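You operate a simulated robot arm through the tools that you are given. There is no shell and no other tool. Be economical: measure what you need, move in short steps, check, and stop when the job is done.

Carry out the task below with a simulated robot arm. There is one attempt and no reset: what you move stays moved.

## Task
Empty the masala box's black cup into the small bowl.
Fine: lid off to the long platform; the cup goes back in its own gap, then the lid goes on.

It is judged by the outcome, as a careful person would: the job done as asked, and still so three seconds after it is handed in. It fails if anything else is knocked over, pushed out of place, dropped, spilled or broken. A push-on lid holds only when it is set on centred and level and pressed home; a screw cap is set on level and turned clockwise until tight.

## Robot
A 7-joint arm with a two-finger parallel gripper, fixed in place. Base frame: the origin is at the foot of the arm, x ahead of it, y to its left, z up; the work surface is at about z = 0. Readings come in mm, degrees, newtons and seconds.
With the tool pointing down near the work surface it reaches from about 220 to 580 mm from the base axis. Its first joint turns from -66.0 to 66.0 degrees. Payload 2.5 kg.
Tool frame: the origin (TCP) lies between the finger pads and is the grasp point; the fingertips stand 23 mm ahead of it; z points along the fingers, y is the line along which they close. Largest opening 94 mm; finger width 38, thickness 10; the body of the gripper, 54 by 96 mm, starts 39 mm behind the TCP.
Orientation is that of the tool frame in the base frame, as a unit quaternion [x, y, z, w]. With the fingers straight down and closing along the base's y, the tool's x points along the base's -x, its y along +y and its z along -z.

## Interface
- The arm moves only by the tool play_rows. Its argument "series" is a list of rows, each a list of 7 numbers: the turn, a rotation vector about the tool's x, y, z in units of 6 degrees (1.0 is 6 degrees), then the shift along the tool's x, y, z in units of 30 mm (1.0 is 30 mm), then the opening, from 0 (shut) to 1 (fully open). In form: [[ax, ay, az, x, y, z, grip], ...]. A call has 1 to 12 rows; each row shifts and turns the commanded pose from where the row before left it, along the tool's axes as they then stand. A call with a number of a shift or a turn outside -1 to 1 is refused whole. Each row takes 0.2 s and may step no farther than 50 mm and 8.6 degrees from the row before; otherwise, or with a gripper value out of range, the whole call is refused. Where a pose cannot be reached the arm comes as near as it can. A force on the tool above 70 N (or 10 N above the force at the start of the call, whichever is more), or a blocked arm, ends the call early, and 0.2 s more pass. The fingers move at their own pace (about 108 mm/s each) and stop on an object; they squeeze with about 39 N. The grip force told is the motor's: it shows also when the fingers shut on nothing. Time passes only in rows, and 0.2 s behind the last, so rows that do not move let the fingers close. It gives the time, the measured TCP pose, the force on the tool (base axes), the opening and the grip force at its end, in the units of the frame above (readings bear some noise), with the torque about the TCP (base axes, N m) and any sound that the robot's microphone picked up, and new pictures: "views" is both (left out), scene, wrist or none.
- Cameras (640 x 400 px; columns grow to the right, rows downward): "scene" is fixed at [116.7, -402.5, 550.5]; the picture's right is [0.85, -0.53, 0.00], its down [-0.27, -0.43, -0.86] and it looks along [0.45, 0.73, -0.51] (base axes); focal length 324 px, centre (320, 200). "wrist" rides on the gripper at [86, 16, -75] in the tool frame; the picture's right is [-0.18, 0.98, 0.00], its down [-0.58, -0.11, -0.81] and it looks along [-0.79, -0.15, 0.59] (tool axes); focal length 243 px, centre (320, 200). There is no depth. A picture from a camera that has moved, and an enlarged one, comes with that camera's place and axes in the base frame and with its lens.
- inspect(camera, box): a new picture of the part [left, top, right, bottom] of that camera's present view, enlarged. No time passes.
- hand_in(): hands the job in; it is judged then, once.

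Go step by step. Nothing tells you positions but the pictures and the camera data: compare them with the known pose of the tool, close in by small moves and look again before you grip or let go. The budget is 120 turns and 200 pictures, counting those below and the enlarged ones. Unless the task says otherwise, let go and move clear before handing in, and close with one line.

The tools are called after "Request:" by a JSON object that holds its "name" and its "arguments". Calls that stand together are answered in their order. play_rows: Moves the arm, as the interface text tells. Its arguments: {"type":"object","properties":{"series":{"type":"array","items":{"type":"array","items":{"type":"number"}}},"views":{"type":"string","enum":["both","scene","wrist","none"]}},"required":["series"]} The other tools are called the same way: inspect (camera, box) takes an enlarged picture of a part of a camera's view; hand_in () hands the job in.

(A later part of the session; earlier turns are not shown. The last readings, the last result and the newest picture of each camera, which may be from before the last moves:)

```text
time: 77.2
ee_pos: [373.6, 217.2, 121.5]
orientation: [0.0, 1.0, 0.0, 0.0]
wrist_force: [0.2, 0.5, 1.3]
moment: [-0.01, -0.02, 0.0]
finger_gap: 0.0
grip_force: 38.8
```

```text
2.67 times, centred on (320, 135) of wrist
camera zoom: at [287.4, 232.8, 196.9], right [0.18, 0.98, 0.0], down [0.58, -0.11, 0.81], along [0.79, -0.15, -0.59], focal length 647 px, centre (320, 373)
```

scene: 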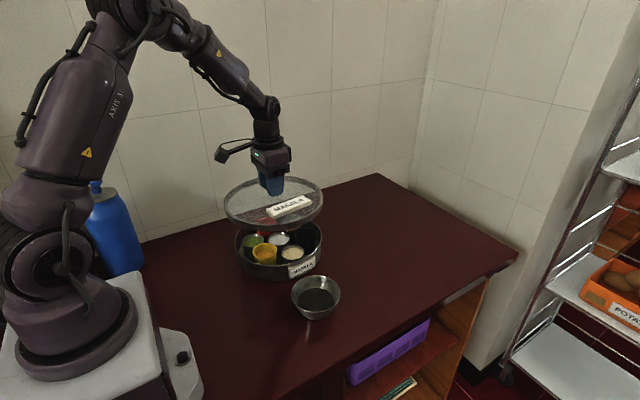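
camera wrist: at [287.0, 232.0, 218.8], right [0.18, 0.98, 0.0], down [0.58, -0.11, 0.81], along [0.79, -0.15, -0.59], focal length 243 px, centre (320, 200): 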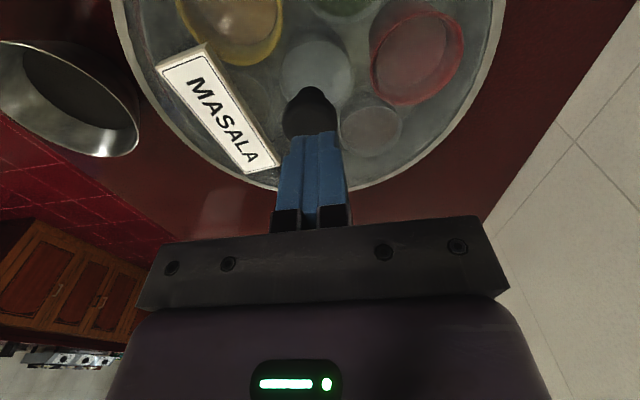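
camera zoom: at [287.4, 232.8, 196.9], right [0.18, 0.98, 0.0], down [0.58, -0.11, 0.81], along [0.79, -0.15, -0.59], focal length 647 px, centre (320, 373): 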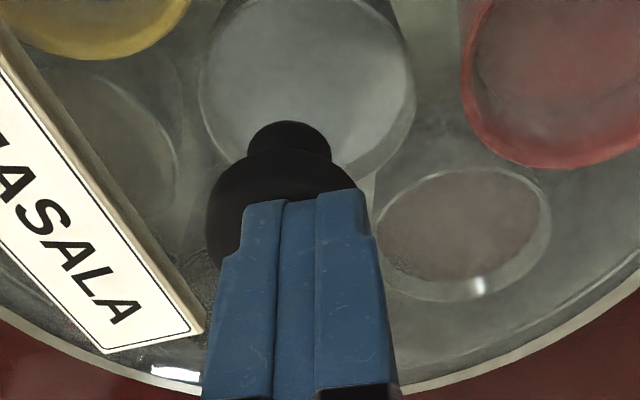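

The lid slid about 6 mm toward −y on release, so it isn't seated right. I'll regrip the knob where it now is (≈(373, 210)), lift, recentre and set it again.

Request:
{"name": "play_rows", "arguments": {"series": [[0, 0, 0, 0, 0, -0.4, 0], [0, 0, 0, 0, -0.2, 0, 0.65], [0, 0, 0, 0, 0, 0, 0.65], [0, 0, 0, 0, 0, 0, 0.65]], "views": "none"}}

Request:
{"name": "inspect", "arguments": {"camera": "wrist", "box": [160, 20, 480, 220]}}

Request:
{"name": "inspect", "arguments": {"camera": "scene", "box": [220, 190, 340, 290]}}

```text
time: 78.2
ee_pos: [373.7, 210.5, 134.0]
orientation: [0.0, 1.0, 0.0, 0.0]
wrist_force: [0.3, -0.4, 0.1]
moment: [0.02, 0.0, -0.01]
finger_gap: 61.4
grip_force: 0.1
```

```text
2.00 times, centred on (320, 120) of wrist
camera zoom: at [286.9, 226.8, 208.7], right [0.18, 0.98, 0.0], down [0.58, -0.11, 0.81], along [0.79, -0.15, -0.59], focal length 485 px, centre (320, 360)
```

zoom: 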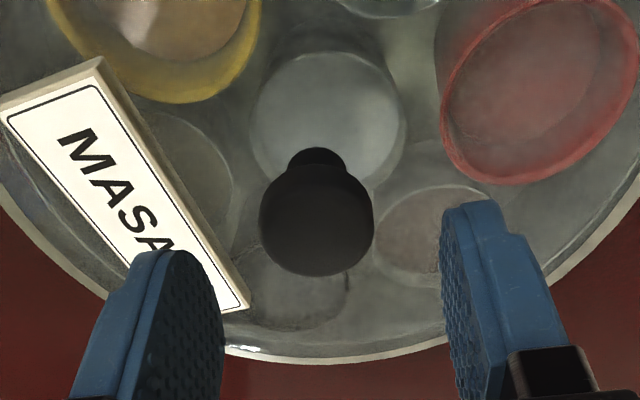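

```text
4.00 times, centred on (280, 240) of scene
camera zoom: at [116.7, -402.5, 550.5], right [0.85, -0.53, 0.0], down [-0.27, -0.43, -0.86], along [0.45, 0.73, -0.51], focal length 1298 px, centre (480, 40)
```

zoom: 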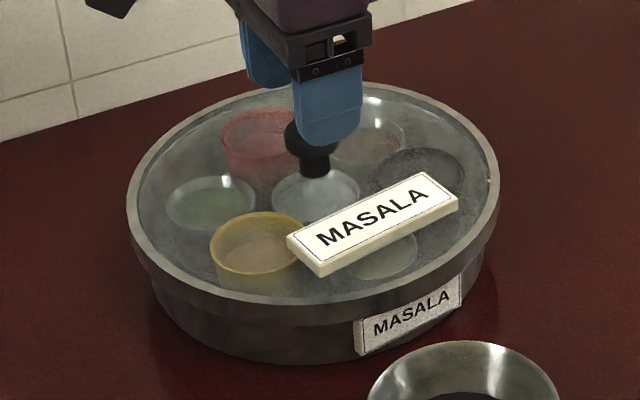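

Request:
{"name": "play_rows", "arguments": {"series": [[0, 0, 0, 0, -0.035, 0.7, 0.65], [0, 0, 0, 0, 0, 0.7, 0.65], [0, 0, 0, 0, 0, 0, 0], [0, 0, 0, 0, 0, 0, 0], [0, 0, 0, 0, 0, 0, 0]], "views": "none"}}

Request:
{"name": "play_rows", "arguments": {"series": [[0, 0, 0, 0, 0, -0.2, 0], [0, 0, 0, 0, 0, -0.3, 0], [0, 0, 0, 0, 0, -0.5, 0]], "views": "wrist"}}

Request:
{"name": "inspect", "arguments": {"camera": "scene", "box": [220, 190, 340, 290]}}

```text
time: 79.4
ee_pos: [372.4, 209.3, 92.1]
orientation: [0.001, 1.0, 0.0, 0.0]
wrist_force: [0.2, 0.6, 1.3]
moment: [-0.05, -0.02, 0.0]
finger_gap: 32.8
grip_force: 38.5
```

```text
time: 80.2
ee_pos: [372.1, 209.3, 122.2]
orientation: [0.0, 1.0, 0.0, 0.0]
wrist_force: [-0.1, -0.4, -1.5]
moment: [0.01, -0.02, 0.0]
finger_gap: 32.7
grip_force: 38.6
camera wrist: at [286.2, 225.6, 197.2], right [0.18, 0.98, 0.0], down [0.58, -0.11, 0.81], along [0.79, -0.15, -0.59], focal length 243 px, centre (320, 200)
```

wrist: 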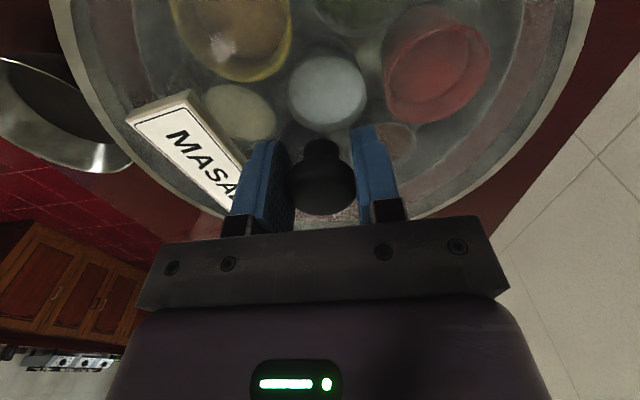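

```text
4.00 times, centred on (280, 240) of scene
camera zoom: at [116.8, -402.5, 550.5], right [0.85, -0.53, 0.0], down [-0.27, -0.43, -0.86], along [0.45, 0.73, -0.51], focal length 1298 px, centre (480, 40)
```

zoom: 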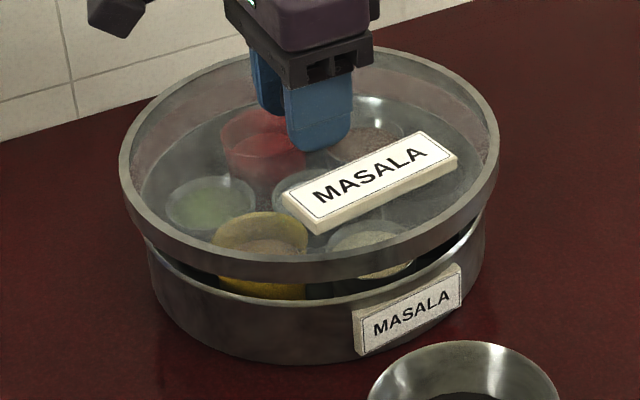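

Lid is held again and the box itself hasn't moved. I'll shift +6.5 mm in y to the box centre and measure edges finely.

Request:
{"name": "play_rows", "arguments": {"series": [[0, 0, 0, 0, 0.22, 0, 0], [0, 0, 0, 0, 0, 0, 0]], "views": "none"}}

Request:
{"name": "inspect", "arguments": {"camera": "scene", "box": [215, 200, 265, 250]}}

Request:
{"name": "inspect", "arguments": {"camera": "scene", "box": [295, 200, 345, 250]}}

Request:
{"name": "inspect", "arguments": {"camera": "scene", "box": [230, 235, 330, 285]}}

```text
time: 80.8
ee_pos: [373.8, 216.0, 122.2]
orientation: [0.0, 1.0, 0.0, 0.0]
wrist_force: [0.2, -0.3, -1.9]
moment: [0.01, 0.0, 0.02]
finger_gap: 33.0
grip_force: 39.5
```

```text
8.00 times, centred on (240, 225) of scene
camera zoom: at [116.8, -402.5, 550.5], right [0.85, -0.53, 0.0], down [-0.27, -0.43, -0.86], along [0.45, 0.73, -0.51], focal length 2595 px, centre (960, 0)
```

zoom: 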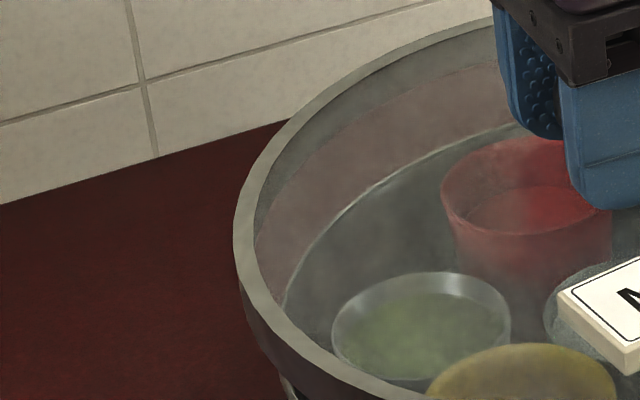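

```text
8.00 times, centred on (320, 225) of scene
camera zoom: at [116.8, -402.5, 550.5], right [0.85, -0.53, 0.0], down [-0.27, -0.43, -0.86], along [0.45, 0.73, -0.51], focal length 2595 px, centre (320, 0)
```

zoom: 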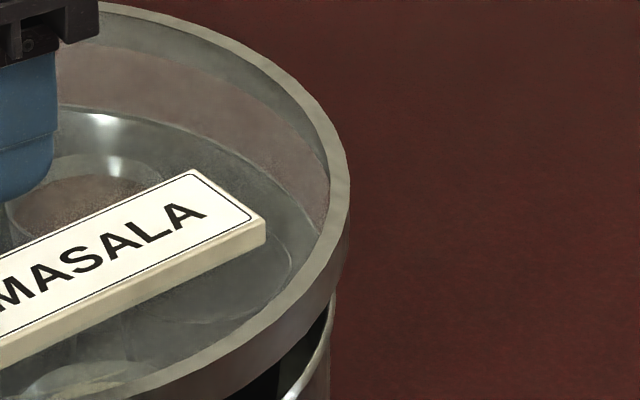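

```text
6.40 times, centred on (280, 260) of scene
camera zoom: at [116.8, -402.5, 550.5], right [0.85, -0.53, 0.0], down [-0.27, -0.43, -0.86], along [0.45, 0.73, -0.51], focal length 2076 px, centre (576, -184)
```

zoom: 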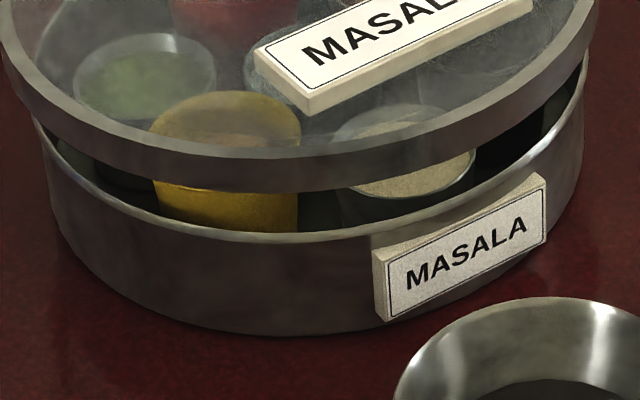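

The lid needs about 1 mm more in +x. Applying it and lowering gently to light contact.

Request:
{"name": "play_rows", "arguments": {"series": [[0, 0, 0, -0.04, 0, 0.4, 0], [0, 0, 0, 0, 0, 0.35, 0]], "views": "none"}}

Request:
{"name": "play_rows", "arguments": {"series": [[0, 0, 0, 0, 0, 0.05, 0], [0, 0, 0, 0, 0, 0.03, 0]], "views": "none"}}

Request:
{"name": "play_rows", "arguments": {"series": [[0, 0, 0, 0, 0, 0.04, 0]], "views": "none"}}

```text
time: 81.4
ee_pos: [374.6, 216.5, 99.8]
orientation: [0.0, 1.0, 0.0, -0.001]
wrist_force: [0.2, 0.0, -0.9]
moment: [-0.02, 0.0, -0.02]
finger_gap: 33.2
grip_force: 39.2
```

```text
time: 82.0
ee_pos: [375.0, 216.5, 97.5]
orientation: [0.0, 1.0, 0.0, 0.0]
wrist_force: [0.0, -0.6, -0.9]
moment: [0.02, 0.0, -0.01]
finger_gap: 32.9
grip_force: 39.1
```

```text
time: 82.4
ee_pos: [374.4, 216.1, 96.0]
orientation: [0.0, 1.0, 0.0, 0.0]
wrist_force: [0.2, -1.1, -1.5]
moment: [0.02, -0.01, 0.01]
finger_gap: 32.6
grip_force: 38.7
```

Request:
{"name": "play_rows", "arguments": {"series": [[0, 0, 0, 0, 0, 0.04, 0]], "views": "none"}}

Request:
{"name": "play_rows", "arguments": {"series": [[0, 0, 0, 0, 0, 0.03, 0]], "views": "none"}}

Request:
{"name": "inspect", "arguments": {"camera": "scene", "box": [230, 235, 330, 285]}}

```text
time: 82.8
ee_pos: [374.8, 215.4, 94.8]
orientation: [0.0, 1.0, 0.0, 0.0]
wrist_force: [0.2, -0.5, -2.1]
moment: [0.0, 0.0, 0.05]
finger_gap: 32.8
grip_force: 38.9
```

```text
time: 83.2
ee_pos: [375.6, 215.6, 93.4]
orientation: [0.0, 1.0, 0.0, -0.001]
wrist_force: [-0.2, 1.0, -1.9]
moment: [-0.02, -0.03, -0.02]
finger_gap: 32.9
grip_force: 39.0
```

```text
6.40 times, centred on (280, 260) of scene
camera zoom: at [116.7, -402.5, 550.5], right [0.85, -0.53, 0.0], down [-0.27, -0.43, -0.86], along [0.45, 0.73, -0.51], focal length 2076 px, centre (576, -184)
```

zoom: 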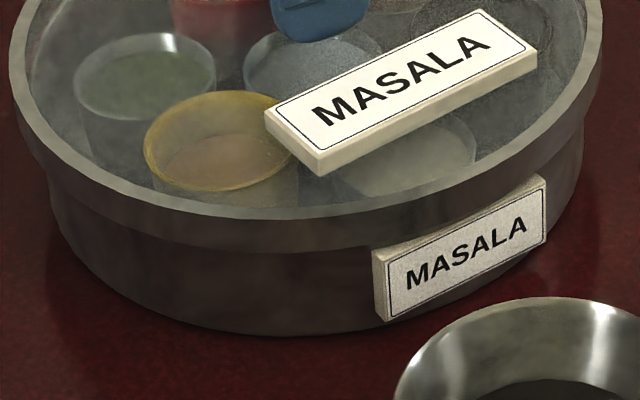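

Nearly at seating height, level and even. Continuing in millimetre steps.

Request:
{"name": "play_rows", "arguments": {"series": [[0, 0, 0, 0, 0, 0.03, 0]], "views": "none"}}

Request:
{"name": "play_rows", "arguments": {"series": [[0, 0, 0, 0, 0, 0.03, 0]], "views": "none"}}

Request:
{"name": "play_rows", "arguments": {"series": [[0, 0, 0, 0, 0, 0.03, 0]], "views": "none"}}

```text
time: 83.6
ee_pos: [375.0, 215.9, 93.9]
orientation: [0.0, 1.0, 0.0, -0.001]
wrist_force: [-1.0, -0.2, -1.8]
moment: [0.02, 0.03, 0.03]
finger_gap: 32.7
grip_force: 38.9
```

```text
time: 84.0
ee_pos: [374.3, 216.1, 92.2]
orientation: [0.0, 1.0, 0.001, 0.0]
wrist_force: [-0.4, -0.4, -0.8]
moment: [-0.02, -0.02, 0.0]
finger_gap: 32.7
grip_force: 39.1
```

```text
time: 84.4
ee_pos: [374.8, 215.9, 92.5]
orientation: [0.0, 1.0, 0.0, 0.0]
wrist_force: [-4.4, -0.8, 9.7]
moment: [-0.32, 0.13, -0.12]
finger_gap: 32.9
grip_force: 38.8
```

Contact at z ≈ 92 (10 N). Pressing to about 25 N, below the slip limit.

Request:
{"name": "play_rows", "arguments": {"series": [[0, 0, 0, 0, 0, 0.03, 0]], "views": "none"}}

Request:
{"name": "inspect", "arguments": {"camera": "scene", "box": [230, 235, 330, 285]}}

```text
time: 84.8
ee_pos: [376.1, 216.8, 91.4]
orientation: [0.0, 1.0, 0.001, 0.001]
wrist_force: [-8.9, 0.1, 26.2]
moment: [-0.27, 0.48, -0.12]
finger_gap: 32.4
grip_force: 38.9
```

```text
6.40 times, centred on (280, 260) of scene
camera zoom: at [116.6, -402.5, 550.4], right [0.85, -0.53, 0.0], down [-0.27, -0.43, -0.86], along [0.45, 0.73, -0.51], focal length 2076 px, centre (576, -184)
```

zoom: 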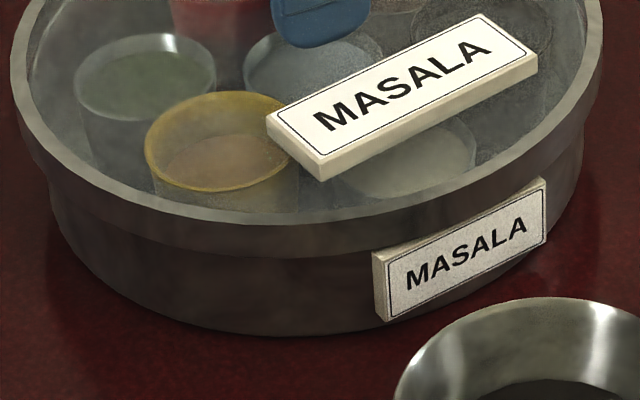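

Comparing with the very first picture using the identical crop.

Request:
{"name": "inspect", "arguments": {"camera": "scene", "box": [220, 190, 360, 330]}}

```text
2.86 times, centred on (290, 260) of scene
camera zoom: at [116.6, -402.5, 550.4], right [0.85, -0.53, 0.0], down [-0.27, -0.43, -0.86], along [0.45, 0.73, -0.51], focal length 927 px, centre (406, 29)
```

zoom: 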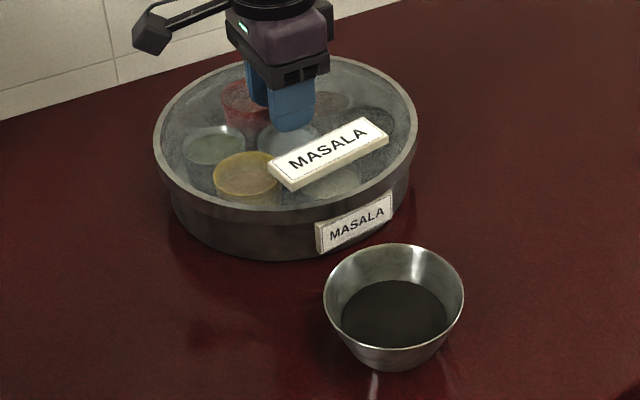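

Lid rim matches the original outline on the sides. I'll relieve the load so nothing kicks, release, and look again.

Request:
{"name": "play_rows", "arguments": {"series": [[0, 0, 0, 0, 0, -0.04, 0], [0, 0, 0, 0, 0, -0.015, 0]], "views": "none"}}

```text
time: 85.4
ee_pos: [375.8, 216.7, 91.9]
orientation: [0.0, 1.0, 0.001, 0.0]
wrist_force: [0.9, 3.5, 9.5]
moment: [0.14, 0.17, -0.05]
finger_gap: 32.9
grip_force: 39.2
```

Request:
{"name": "play_rows", "arguments": {"series": [[0, 0, 0, 0, 0, -0.02, 0], [0, 0, 0, 0, 0, 0, 0.55], [0, 0, 0, 0, 0, 0, 0.55], [0, 0, 0, 0, 0, 0, 0.55]], "views": "none"}}

Request:
{"name": "inspect", "arguments": {"camera": "scene", "box": [220, 190, 360, 330]}}

Request:
{"name": "inspect", "arguments": {"camera": "wrist", "box": [160, 60, 480, 260]}}

Request:
{"name": "inspect", "arguments": {"camera": "scene", "box": [230, 235, 330, 285]}}

```text
time: 86.4
ee_pos: [374.7, 216.0, 92.7]
orientation: [0.001, 1.0, 0.001, 0.0]
wrist_force: [-0.9, 0.0, 0.3]
moment: [-0.01, -0.02, 0.0]
finger_gap: 51.7
grip_force: 0.0
```

```text
2.86 times, centred on (290, 260) of scene
camera zoom: at [116.7, -402.5, 550.5], right [0.85, -0.53, 0.0], down [-0.27, -0.43, -0.86], along [0.45, 0.73, -0.51], focal length 927 px, centre (406, 29)
```

zoom: 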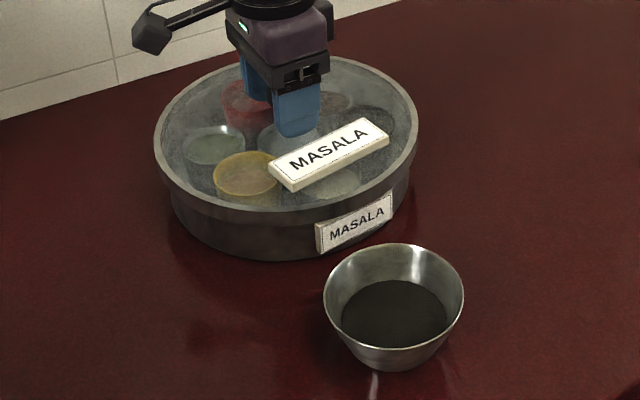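

```text
2.00 times, centred on (320, 160) of wrist
camera zoom: at [288.7, 232.1, 167.2], right [0.18, 0.98, 0.0], down [0.58, -0.11, 0.81], along [0.79, -0.15, -0.59], focal length 485 px, centre (320, 280)
```

zoom: 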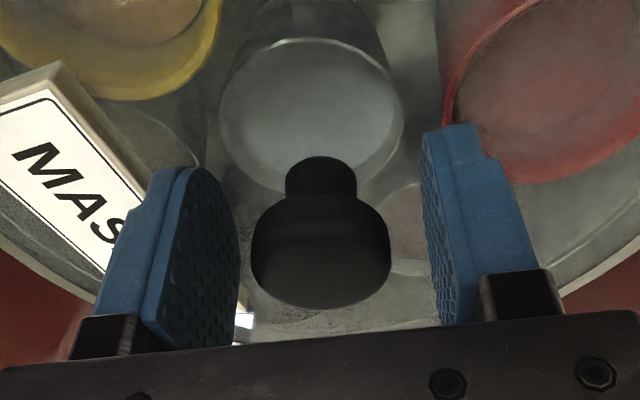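

```text
6.40 times, centred on (280, 260) of scene
camera zoom: at [116.7, -402.5, 550.5], right [0.85, -0.53, 0.0], down [-0.27, -0.43, -0.86], along [0.45, 0.73, -0.51], focal length 2076 px, centre (576, -184)
```

zoom: 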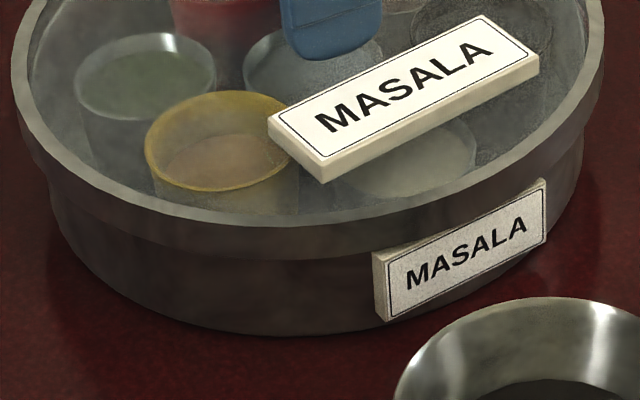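

The lid stayed put and level. Now rising, shutting the fingers and pressing on the knob top.

Request:
{"name": "play_rows", "arguments": {"series": [[0, 0, 0, 0, 0, -0.6, 0.55], [0, 0, 0, 0, 0, -0.9, 0.55], [0, 0, 0, 0, 0, 0, 0], [0, 0, 0, 0, 0, 0, 0], [0, 0, 0, 0, 0, 0, 0], [0, 0, 0, 0, 0, 0.4, 0]], "views": "none"}}

Request:
{"name": "play_rows", "arguments": {"series": [[0, 0, 0, 0, 0, 0.07, 0], [0, 0, 0, 0, 0, 0.05, 0]], "views": "wrist"}}

Request:
{"name": "inspect", "arguments": {"camera": "scene", "box": [255, 190, 305, 240]}}

```text
time: 87.8
ee_pos: [374.9, 216.1, 126.4]
orientation: [0.0, 1.0, 0.0, -0.001]
wrist_force: [1.0, -0.3, 0.6]
moment: [0.01, 0.03, 0.02]
finger_gap: 0.1
grip_force: 39.2
```

```text
time: 88.4
ee_pos: [376.3, 215.9, 121.1]
orientation: [0.0, 1.0, 0.0, -0.001]
wrist_force: [-0.5, 0.5, -0.5]
moment: [-0.01, -0.04, 0.02]
finger_gap: 0.0
grip_force: 38.8
camera wrist: at [288.8, 232.2, 196.6], right [0.18, 0.98, 0.0], down [0.58, -0.11, 0.81], along [0.79, -0.15, -0.59], focal length 243 px, centre (320, 200)
```

wrist: 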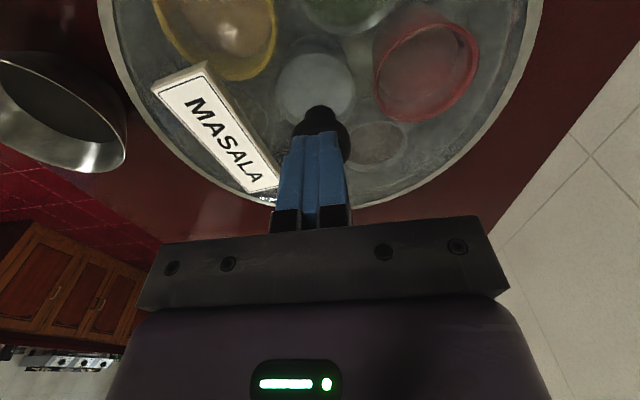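

```text
8.00 times, centred on (280, 215) of scene
camera zoom: at [116.7, -402.5, 550.5], right [0.85, -0.53, 0.0], down [-0.27, -0.43, -0.86], along [0.45, 0.73, -0.51], focal length 2595 px, centre (640, 80)
```

zoom: 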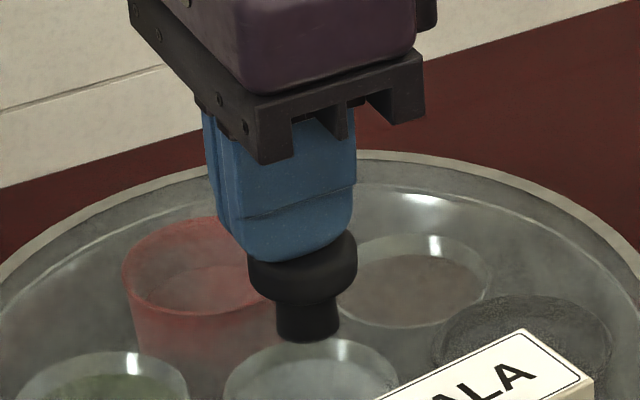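

Request:
{"name": "play_rows", "arguments": {"series": [[0, 0, 0, 0, 0, 0.05, 0]], "views": "none"}}

Request:
{"name": "play_rows", "arguments": {"series": [[0, 0, 0, 0, 0, 0.04, 0]], "views": "none"}}

Request:
{"name": "play_rows", "arguments": {"series": [[0, 0, 0, 0, 0, 0.04, 0]], "views": "none"}}

```text
time: 88.8
ee_pos: [375.7, 216.9, 120.8]
orientation: [0.0, 1.0, 0.0, 0.001]
wrist_force: [-6.4, -3.0, 19.3]
moment: [-0.07, 0.24, -0.02]
finger_gap: 0.2
grip_force: 39.5
```

```text
time: 89.2
ee_pos: [376.6, 215.8, 121.4]
orientation: [0.0, 1.0, 0.001, 0.003]
wrist_force: [-13.8, -8.0, 44.9]
moment: [-0.15, 0.45, -0.01]
finger_gap: 0.1
grip_force: 39.1
```

```text
time: 89.6
ee_pos: [376.1, 217.2, 121.5]
orientation: [0.0, 1.0, 0.003, 0.002]
wrist_force: [-14.0, -9.3, 52.5]
moment: [-0.19, 0.6, 0.03]
finger_gap: 0.1
grip_force: 39.2
```

Stiff at 52 N with no travel. Checking the lid's look.

Request:
{"name": "inspect", "arguments": {"camera": "scene", "box": [220, 190, 360, 330]}}

Request:
{"name": "inspect", "arguments": {"camera": "scene", "box": [230, 235, 330, 285]}}

```text
2.86 times, centred on (290, 260) of scene
camera zoom: at [116.5, -402.6, 550.4], right [0.85, -0.53, 0.0], down [-0.27, -0.43, -0.86], along [0.45, 0.73, -0.51], focal length 927 px, centre (406, 29)
```

zoom: 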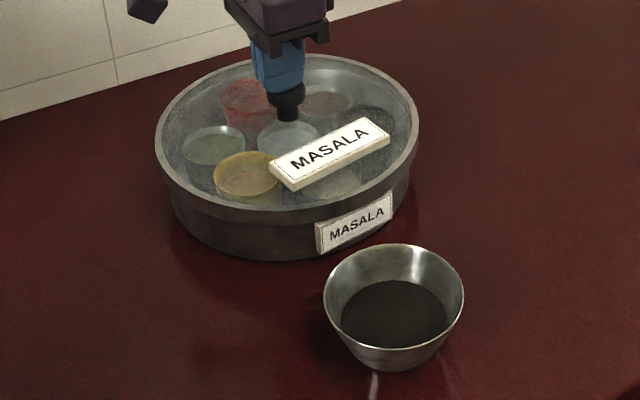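

```text
6.40 times, centred on (280, 260) of scene
camera zoom: at [116.5, -402.6, 550.4], right [0.85, -0.53, 0.0], down [-0.27, -0.43, -0.86], along [0.45, 0.73, -0.51], focal length 2076 px, centre (576, -184)
```

zoom: 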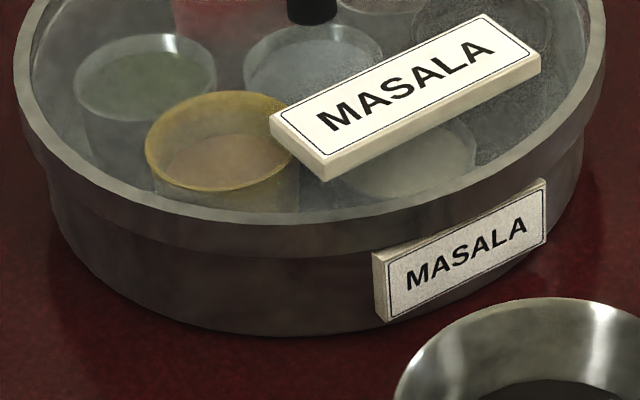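

Measuring the lid edges finely again, same crops as before.

Request:
{"name": "inspect", "arguments": {"camera": "scene", "box": [215, 200, 265, 250]}}

Request:
{"name": "inspect", "arguments": {"camera": "scene", "box": [295, 200, 345, 250]}}

```text
8.00 times, centred on (240, 225) of scene
camera zoom: at [116.5, -402.6, 550.4], right [0.85, -0.53, 0.0], down [-0.27, -0.43, -0.86], along [0.45, 0.73, -0.51], focal length 2595 px, centre (960, 0)
```

zoom: 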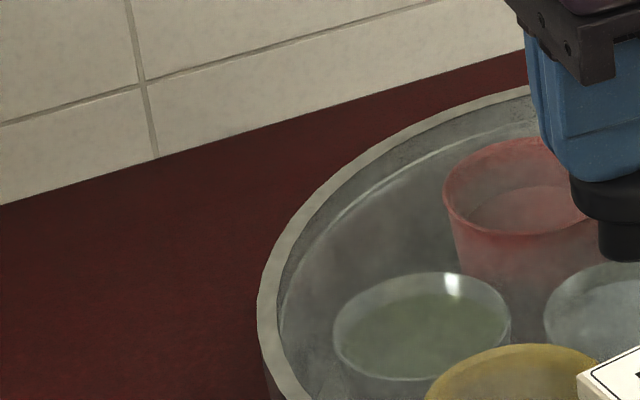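

```text
8.00 times, centred on (320, 225) of scene
camera zoom: at [116.5, -402.6, 550.4], right [0.85, -0.53, 0.0], down [-0.27, -0.43, -0.86], along [0.45, 0.73, -0.51], focal length 2595 px, centre (320, 0)
```

zoom: 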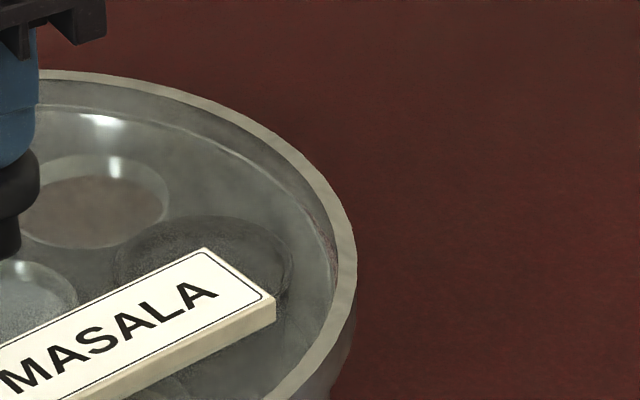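

The lid sits about 1–1.5 mm too far in +x. I'll regrip, and on lifting read the forces to learn whether it was held, then recentre.

Request:
{"name": "play_rows", "arguments": {"series": [[0, 0, 0, 0, 0, -0.3, 0], [0, 0, 0, 0, 0, -0.3, 0], [0, 0, 0, 0, 0, 0, 0.6], [0, 0, 0, 0, 0, 0, 0.6], [0, 0, 0, 0, 0, 0.8, 0.6], [0, 0, 0, 0, 0, 0.68, 0.6]], "views": "none"}}

Request:
{"name": "play_rows", "arguments": {"series": [[0, 0, 0, 0, 0, 0, 0], [0, 0, 0, 0, 0, 0, 0], [0, 0, 0, 0, 0, 0, 0]], "views": "none"}}

Request:
{"name": "play_rows", "arguments": {"series": [[0, 0, 0, 0, 0, -0.03, 0]], "views": "none"}}

Request:
{"name": "play_rows", "arguments": {"series": [[0, 0, 0, 0, 0, -0.03, 0]], "views": "none"}}

```text
time: 91.0
ee_pos: [375.6, 216.2, 91.7]
orientation: [0.001, 1.0, 0.0, -0.001]
wrist_force: [1.4, -0.7, -0.8]
moment: [0.0, -0.02, 0.02]
finger_gap: 56.4
grip_force: 0.1
```

```text
time: 91.8
ee_pos: [375.7, 216.0, 92.4]
orientation: [0.0, 1.0, 0.0, 0.0]
wrist_force: [0.4, 0.1, 0.2]
moment: [-0.02, -0.03, 0.03]
finger_gap: 32.5
grip_force: 39.1
```

```text
time: 92.2
ee_pos: [375.2, 214.6, 90.7]
orientation: [0.0, 1.0, -0.001, 0.0]
wrist_force: [-0.5, -0.3, -0.5]
moment: [0.01, 0.0, -0.01]
finger_gap: 32.9
grip_force: 39.3
```

```text
time: 92.6
ee_pos: [374.6, 216.0, 93.9]
orientation: [-0.001, 1.0, 0.001, 0.0]
wrist_force: [-0.4, -0.3, -0.6]
moment: [0.03, -0.02, 0.0]
finger_gap: 33.0
grip_force: 39.0
```

Request:
{"name": "play_rows", "arguments": {"series": [[0, 0, 0, 0, 0, -0.03, 0]], "views": "none"}}

Request:
{"name": "play_rows", "arguments": {"series": [[0, 0, 0, 0, 0, -0.03, 0]], "views": "none"}}

Request:
{"name": "play_rows", "arguments": {"series": [[0, 0, 0, 0, 0, -0.07, 0]], "views": "none"}}

Request:
{"name": "inspect", "arguments": {"camera": "scene", "box": [230, 235, 330, 285]}}

```text
time: 93.0
ee_pos: [375.6, 215.5, 94.4]
orientation: [0.0, 1.0, 0.0, 0.0]
wrist_force: [0.3, 0.1, -1.8]
moment: [-0.01, 0.03, 0.0]
finger_gap: 32.8
grip_force: 38.8
```

```text
time: 93.4
ee_pos: [374.8, 216.3, 95.6]
orientation: [0.0, 1.0, 0.0, 0.001]
wrist_force: [-0.3, -0.4, -1.3]
moment: [0.02, 0.0, -0.02]
finger_gap: 33.0
grip_force: 38.7
```

```text
time: 93.8
ee_pos: [375.5, 216.5, 97.0]
orientation: [0.0, 1.0, 0.0, 0.0]
wrist_force: [-0.4, -0.1, -0.5]
moment: [0.0, -0.01, -0.01]
finger_gap: 32.8
grip_force: 39.0
```

```text
6.40 times, centred on (280, 260) of scene
camera zoom: at [116.8, -402.5, 550.5], right [0.85, -0.53, 0.0], down [-0.27, -0.43, -0.86], along [0.45, 0.73, -0.51], focal length 2076 px, centre (576, -184)
```

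zoom: 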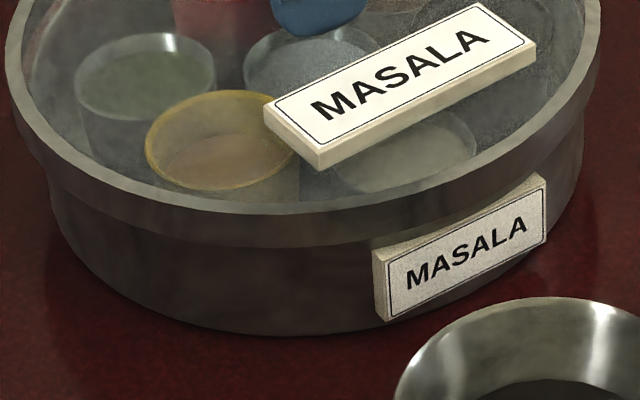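

The lid lifted freely, so contact height is right but centring can improve. Shifting −1.6 mm in x and setting down again gently.

Request:
{"name": "play_rows", "arguments": {"series": [[0, 0, 0, 0.053, 0, 0, 0], [0, 0, 0, 0, 0, 0.1, 0]], "views": "none"}}

Request:
{"name": "play_rows", "arguments": {"series": [[0, 0, 0, 0, 0, 0.04, 0], [0, 0, 0, 0, 0, 0.03, 0]], "views": "none"}}

Request:
{"name": "play_rows", "arguments": {"series": [[0, 0, 0, 0.01, 0, 0.03, 0]], "views": "none"}}

```text
time: 94.4
ee_pos: [373.2, 216.3, 93.5]
orientation: [0.001, 1.0, 0.0, 0.0]
wrist_force: [0.4, 0.1, -1.3]
moment: [0.02, 0.01, 0.01]
finger_gap: 32.9
grip_force: 38.9
```

```text
time: 95.0
ee_pos: [373.7, 216.5, 92.8]
orientation: [0.0, 1.0, 0.0, -0.001]
wrist_force: [-0.2, 0.3, -0.9]
moment: [-0.01, 0.0, 0.01]
finger_gap: 32.8
grip_force: 38.7
```

```text
time: 95.4
ee_pos: [373.1, 216.6, 91.3]
orientation: [0.0, 1.0, 0.0, 0.001]
wrist_force: [-1.6, -0.6, 11.9]
moment: [-0.31, 0.41, -0.09]
finger_gap: 33.0
grip_force: 38.8
```

Light contact again. Measuring edges.

Request:
{"name": "inspect", "arguments": {"camera": "scene", "box": [215, 200, 265, 250]}}

Request:
{"name": "inspect", "arguments": {"camera": "scene", "box": [295, 200, 345, 250]}}

```text
8.00 times, centred on (240, 225) of scene
camera zoom: at [116.7, -402.5, 550.4], right [0.85, -0.53, 0.0], down [-0.27, -0.43, -0.86], along [0.45, 0.73, -0.51], focal length 2595 px, centre (960, 0)
```

zoom: 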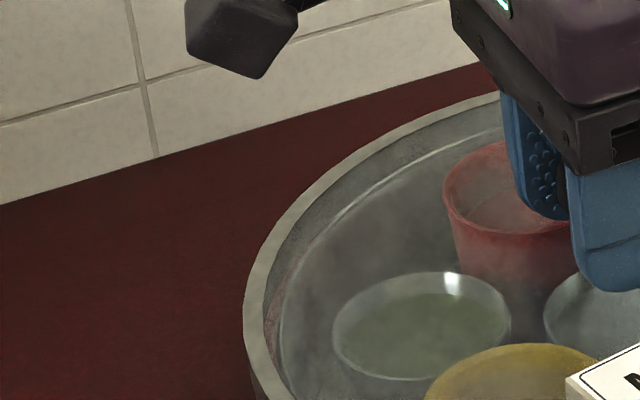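

```text
8.00 times, centred on (320, 225) of scene
camera zoom: at [116.7, -402.5, 550.4], right [0.85, -0.53, 0.0], down [-0.27, -0.43, -0.86], along [0.45, 0.73, -0.51], focal length 2595 px, centre (320, 0)
```

zoom: 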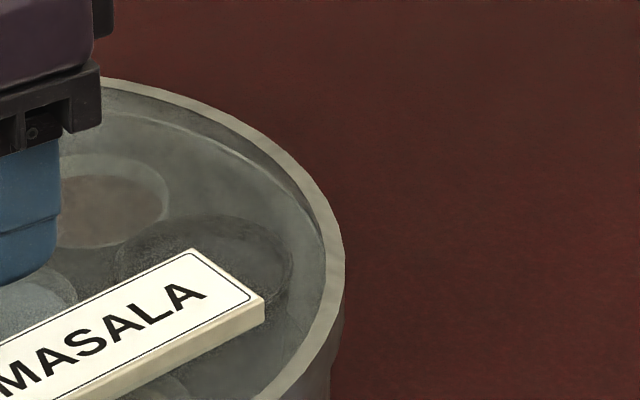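

Edge readings now say the lid is about 3 mm toward −x; the pads don't centre the knob in x. Checking how the knob sits in the grip.

Request:
{"name": "inspect", "arguments": {"camera": "wrist", "box": [0, 0, 640, 260]}}

Request:
{"name": "inspect", "arguments": {"camera": "wrist", "box": [200, 100, 440, 250]}}

Request:
{"name": "inspect", "arguments": {"camera": "scene", "box": [220, 190, 360, 330]}}

```text
1.00 times, centred on (320, 130) of wrist (not enlarged: the box is as wide or as high as the picture)
camera zoom: at [286.7, 232.8, 166.6], right [0.18, 0.98, 0.0], down [0.58, -0.11, 0.81], along [0.79, -0.15, -0.59], focal length 243 px, centre (320, 270)
```

zoom: 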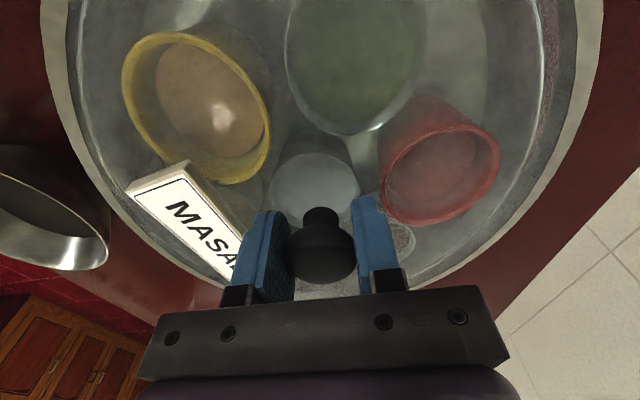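

```text
2.67 times, centred on (320, 175) of wrist
camera zoom: at [286.7, 232.8, 166.6], right [0.18, 0.98, 0.0], down [0.58, -0.11, 0.81], along [0.79, -0.15, -0.59], focal length 647 px, centre (320, 267)
```

zoom: 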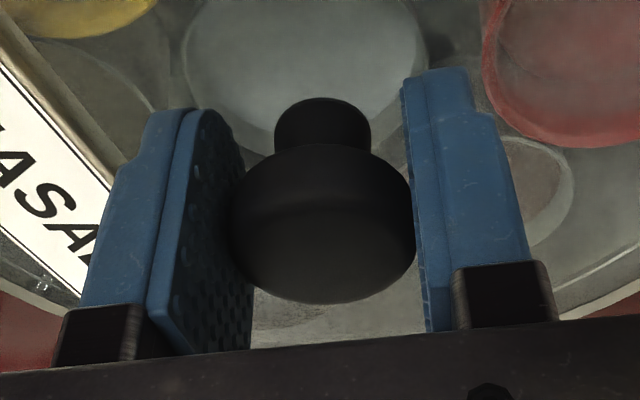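

```text
2.86 times, centred on (290, 260) of scene
camera zoom: at [116.7, -402.5, 550.4], right [0.85, -0.53, 0.0], down [-0.27, -0.43, -0.86], along [0.45, 0.73, -0.51], focal length 927 px, centre (406, 29)
```

zoom: 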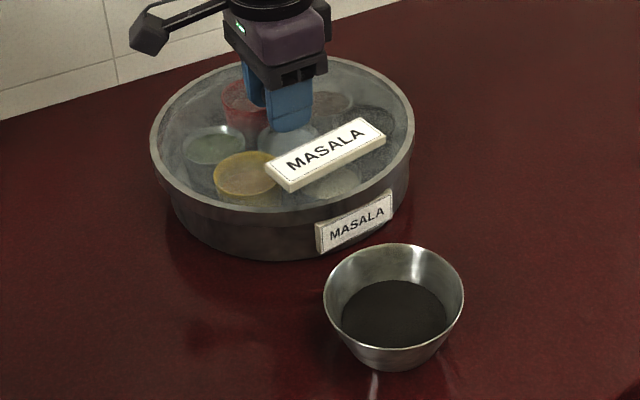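

The views show the lid sitting about 4 mm too far +y and 1.5 mm short in x relative to the box rim (visible through the glass). Lifting a little, correcting, lowering close and re-checking.

Request:
{"name": "play_rows", "arguments": {"series": [[0, 0, 0, 0, 0, -0.15, 0], [0, 0, 0, -0.045, -0.13, 0, 0], [0, 0, 0, 0, 0, 0.08, 0], [0, 0, 0, 0, 0, 0, 0]], "views": "none"}}

Request:
{"name": "inspect", "arguments": {"camera": "scene", "box": [215, 200, 265, 250]}}

Request:
{"name": "inspect", "arguments": {"camera": "scene", "box": [295, 200, 345, 250]}}

Request:
{"name": "inspect", "arguments": {"camera": "wrist", "box": [0, 0, 640, 260]}}

```text
time: 96.4
ee_pos: [374.2, 210.3, 93.5]
orientation: [0.0, 1.0, 0.001, 0.0]
wrist_force: [-1.0, 0.1, -1.3]
moment: [0.04, -0.01, -0.02]
finger_gap: 32.9
grip_force: 39.6
```

```text
8.00 times, centred on (240, 225) of scene
camera zoom: at [116.7, -402.5, 550.5], right [0.85, -0.53, 0.0], down [-0.27, -0.43, -0.86], along [0.45, 0.73, -0.51], focal length 2595 px, centre (960, 0)
```

zoom: 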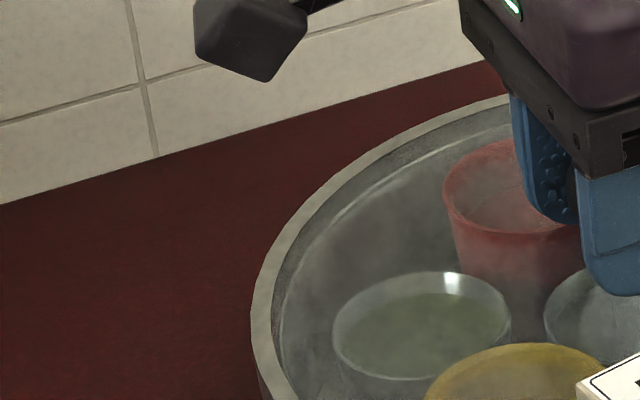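

```text
8.00 times, centred on (320, 225) of scene
camera zoom: at [116.7, -402.5, 550.5], right [0.85, -0.53, 0.0], down [-0.27, -0.43, -0.86], along [0.45, 0.73, -0.51], focal length 2595 px, centre (320, 0)
```

zoom: 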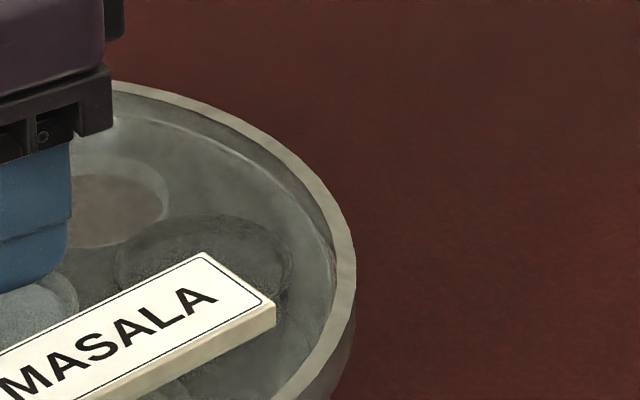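

```text
1.00 times, centred on (320, 130) of wrist (not enlarged: the box is as wide or as high as the picture)
camera zoom: at [287.8, 227.8, 167.9], right [0.18, 0.98, 0.0], down [0.58, -0.11, 0.81], along [0.79, -0.15, -0.59], focal length 243 px, centre (320, 270)
```

zoom: 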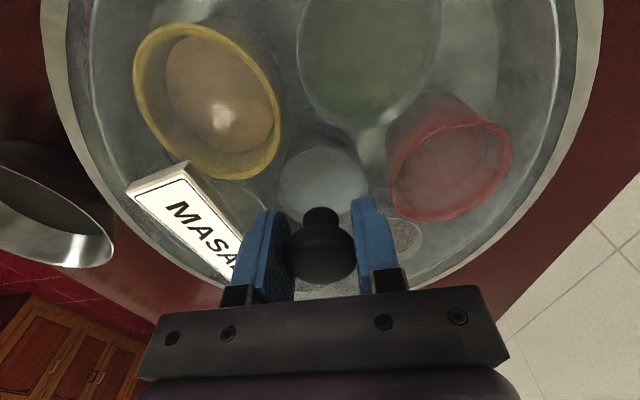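

Now concentric in both views (wrist gaps 50/48 px; scene centre equals the original −0.130). Lowering to contact.

Request:
{"name": "play_rows", "arguments": {"series": [[0, 0, 0, 0, 0, 0.05, 0]], "views": "none"}}

Request:
{"name": "play_rows", "arguments": {"series": [[0, 0, 0, 0, 0, 0.04, 0]], "views": "none"}}

Request:
{"name": "play_rows", "arguments": {"series": [[0, 0, 0, 0, 0, 0.03, 0]], "views": "none"}}

```text
time: 96.8
ee_pos: [375.4, 211.2, 91.7]
orientation: [0.001, 1.0, 0.0, 0.0]
wrist_force: [-3.5, -1.3, 10.0]
moment: [-0.24, 0.03, -0.09]
finger_gap: 32.5
grip_force: 38.4
```

```text
time: 97.2
ee_pos: [374.8, 211.1, 91.8]
orientation: [0.0, 1.0, 0.0, 0.001]
wrist_force: [-9.5, -3.2, 29.0]
moment: [-0.24, 0.37, -0.14]
finger_gap: 33.2
grip_force: 38.6
```

```text
time: 97.6
ee_pos: [375.1, 211.3, 90.0]
orientation: [0.0, 1.0, 0.0, 0.001]
wrist_force: [-7.1, -2.9, 32.1]
moment: [-0.22, -0.01, -0.2]
finger_gap: 32.9
grip_force: 38.7
```

Seated against the rim. Relieving load, releasing, and looking.

Request:
{"name": "play_rows", "arguments": {"series": [[0, 0, 0, 0, 0, -0.04, 0], [0, 0, 0, 0, 0, -0.03, 0]], "views": "none"}}

Request:
{"name": "play_rows", "arguments": {"series": [[0, 0, 0, 0, 0, 0, 0.55], [0, 0, 0, 0, 0, 0, 0.55], [0, 0, 0, 0, 0, 0, 0.55]], "views": "none"}}

Request:
{"name": "inspect", "arguments": {"camera": "scene", "box": [220, 190, 360, 330]}}

Request:
{"name": "inspect", "arguments": {"camera": "wrist", "box": [0, 0, 640, 260]}}

Request:
{"name": "inspect", "arguments": {"camera": "scene", "box": [230, 235, 330, 285]}}

```text
time: 98.2
ee_pos: [374.7, 210.8, 91.5]
orientation: [0.0, 1.0, 0.0, 0.0]
wrist_force: [2.6, 0.5, 5.9]
moment: [-0.03, -0.66, -0.01]
finger_gap: 32.8
grip_force: 38.9
```

```text
time: 99.0
ee_pos: [373.7, 210.6, 92.5]
orientation: [0.0, 1.0, 0.0, 0.0]
wrist_force: [0.2, -0.4, 0.6]
moment: [-0.02, -0.01, 0.02]
finger_gap: 51.7
grip_force: 0.1
```

```text
2.86 times, centred on (290, 260) of scene
camera zoom: at [116.7, -402.5, 550.5], right [0.85, -0.53, 0.0], down [-0.27, -0.43, -0.86], along [0.45, 0.73, -0.51], focal length 927 px, centre (406, 29)
```

zoom: 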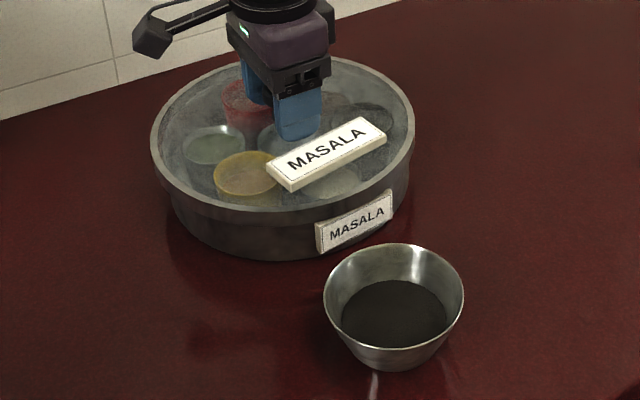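

```text
1.00 times, centred on (320, 130) of wrist (not enlarged: the box is as wide or as high as the picture)
camera zoom: at [287.6, 228.0, 166.3], right [0.18, 0.98, 0.0], down [0.58, -0.11, 0.81], along [0.79, -0.15, -0.59], focal length 243 px, centre (320, 270)
```

zoom: 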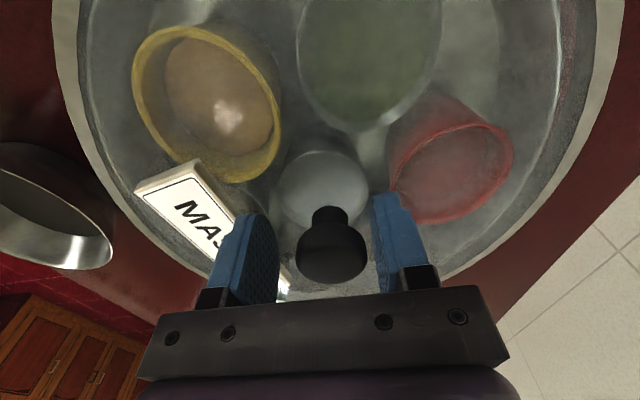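

```text
6.40 times, centred on (280, 260) of scene
camera zoom: at [116.7, -402.5, 550.5], right [0.85, -0.53, 0.0], down [-0.27, -0.43, -0.86], along [0.45, 0.73, -0.51], focal length 2076 px, centre (576, -184)
```

zoom: 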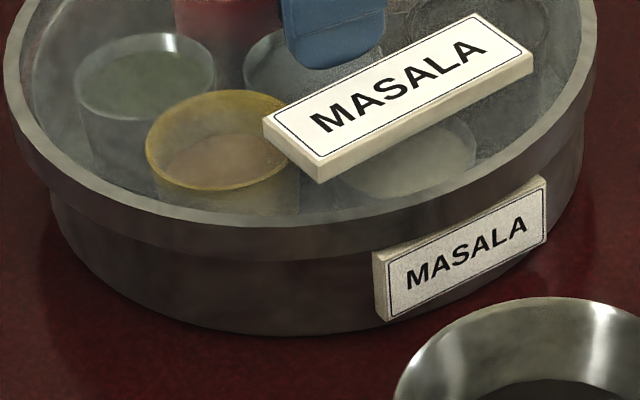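

On release one finger kicked the lid about 5 mm in +y. It slides freely, so I'll nudge the knob back with a nearly closed gap instead of gripping, leaving no release kick.

Request:
{"name": "play_rows", "arguments": {"series": [[0, 0, 0, 0, 0, 0, 0.5], [0, 0, 0, 0, 0, 0, 0.46], [0, 0, 0, 0, 0, 0, 0.43], [0, 0, 0, 0, 0, 0, 0.41], [0, 0, 0, 0, 0, 0, 0.395], [0, 0, 0, 0, 0, 0, 0.38], [0, 0, 0, 0, 0, 0, 0.38]], "views": "none"}}

Request:
{"name": "inspect", "arguments": {"camera": "wrist", "box": [0, 0, 640, 260]}}

Request:
{"name": "inspect", "arguments": {"camera": "scene", "box": [220, 190, 360, 330]}}

```text
time: 100.6
ee_pos: [373.1, 212.3, 91.4]
orientation: [0.0, 1.0, 0.0, -0.001]
wrist_force: [-0.4, 0.9, 0.4]
moment: [0.03, 0.01, 0.0]
finger_gap: 35.7
grip_force: 0.0
```

```text
1.00 times, centred on (320, 130) of wrist (not enlarged: the box is as wide or as high as the picture)
camera zoom: at [287.8, 228.0, 166.4], right [0.18, 0.98, 0.0], down [0.58, -0.11, 0.81], along [0.79, -0.15, -0.59], focal length 243 px, centre (320, 270)
```

zoom: 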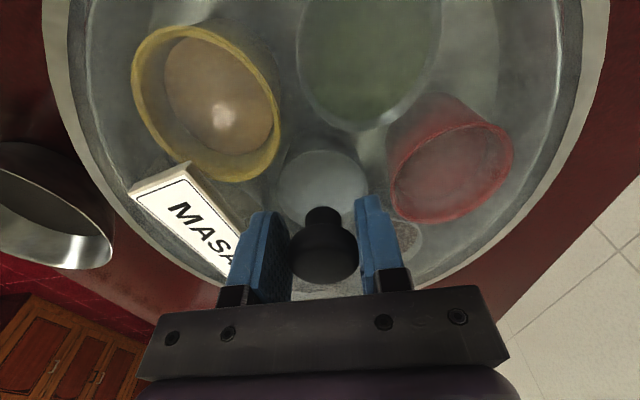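

```text
2.86 times, centred on (290, 260) of scene
camera zoom: at [116.7, -402.5, 550.5], right [0.85, -0.53, 0.0], down [-0.27, -0.43, -0.86], along [0.45, 0.73, -0.51], focal length 927 px, centre (406, 29)
```

zoom: 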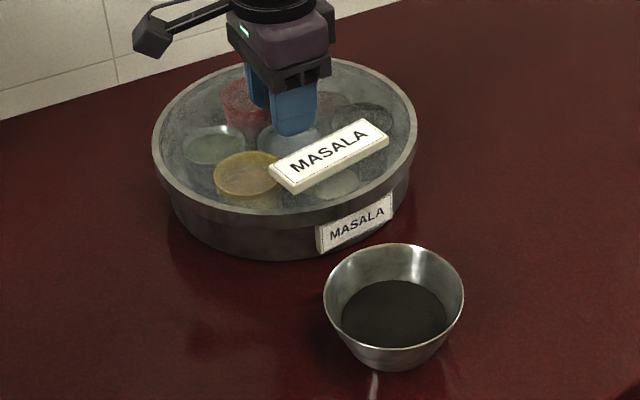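

Concentric again (gaps 49/50 px) with no grip. Backing the pad off 0.8 mm, rising straight up, and checking edges.

Request:
{"name": "play_rows", "arguments": {"series": [[0, 0, 0, 0, 0.027, 0, 0.38], [0, 0, 0, 0, 0, -0.3, 0.38], [0, 0, 0, 0, 0, -0.6, 0.38], [0, 0, 0, 0, 0, -0.7, 0.38], [0, 0, 0, 0, 0, 0, 0], [0, 0, 0, 0, 0, 0, 0], [0, 0, 0, 0, 0, 0, 0]], "views": "wrist"}}

Request:
{"name": "inspect", "arguments": {"camera": "scene", "box": [215, 200, 265, 250]}}

Request:
{"name": "inspect", "arguments": {"camera": "scene", "box": [295, 200, 345, 250]}}

Request:
{"name": "inspect", "arguments": {"camera": "scene", "box": [230, 235, 330, 285]}}

```text
time: 102.2
ee_pos: [374.6, 212.9, 138.1]
orientation: [0.0, 1.0, -0.001, -0.001]
wrist_force: [0.3, 0.0, 0.4]
moment: [-0.02, -0.03, 0.0]
finger_gap: 0.0
grip_force: 39.0
camera wrist: at [288.7, 229.9, 213.7], right [0.18, 0.98, 0.0], down [0.58, -0.11, 0.81], along [0.79, -0.15, -0.59], focal length 243 px, centre (320, 200)
```

wrist: 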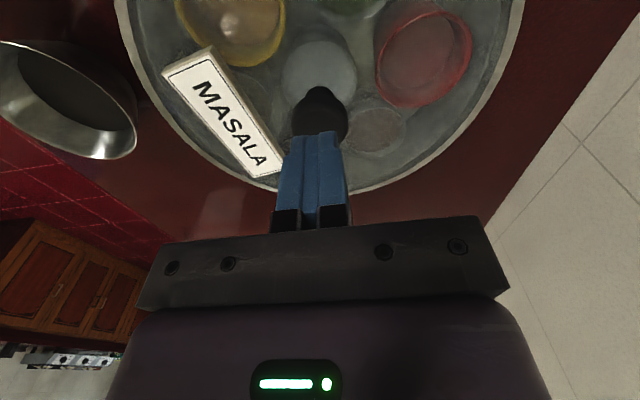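

```text
8.00 times, centred on (240, 225) of scene
camera zoom: at [116.7, -402.5, 550.5], right [0.85, -0.53, 0.0], down [-0.27, -0.43, -0.86], along [0.45, 0.73, -0.51], focal length 2595 px, centre (960, 0)
```

zoom: 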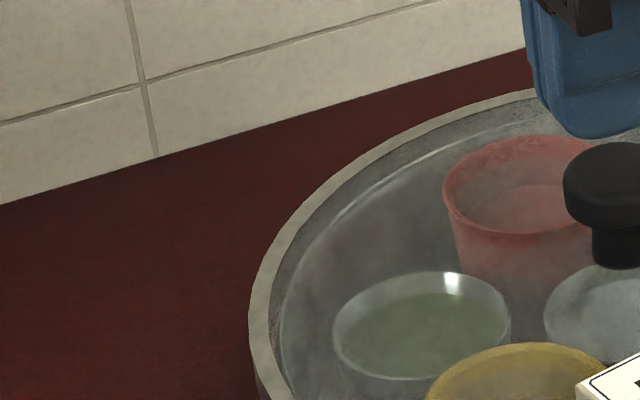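

```text
8.00 times, centred on (320, 225) of scene
camera zoom: at [116.7, -402.5, 550.5], right [0.85, -0.53, 0.0], down [-0.27, -0.43, -0.86], along [0.45, 0.73, -0.51], focal length 2595 px, centre (320, 0)
```

zoom: 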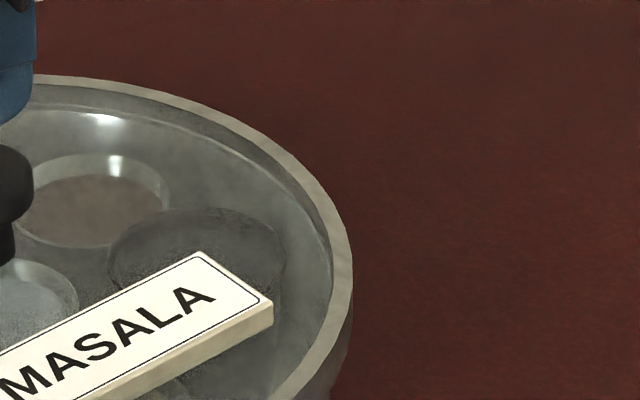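

```text
6.40 times, centred on (280, 260) of scene
camera zoom: at [116.7, -402.5, 550.5], right [0.85, -0.53, 0.0], down [-0.27, -0.43, -0.86], along [0.45, 0.73, -0.51], focal length 2076 px, centre (576, -184)
```

zoom: 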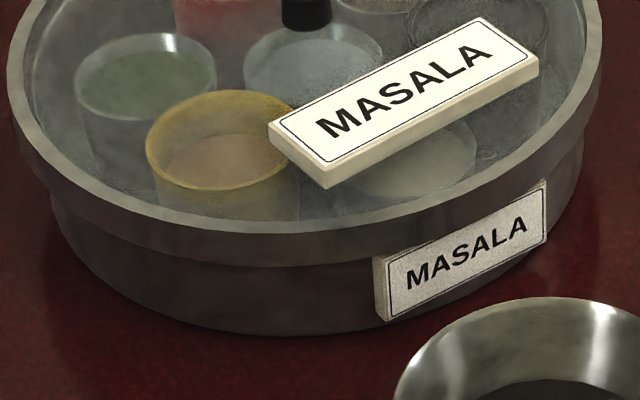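

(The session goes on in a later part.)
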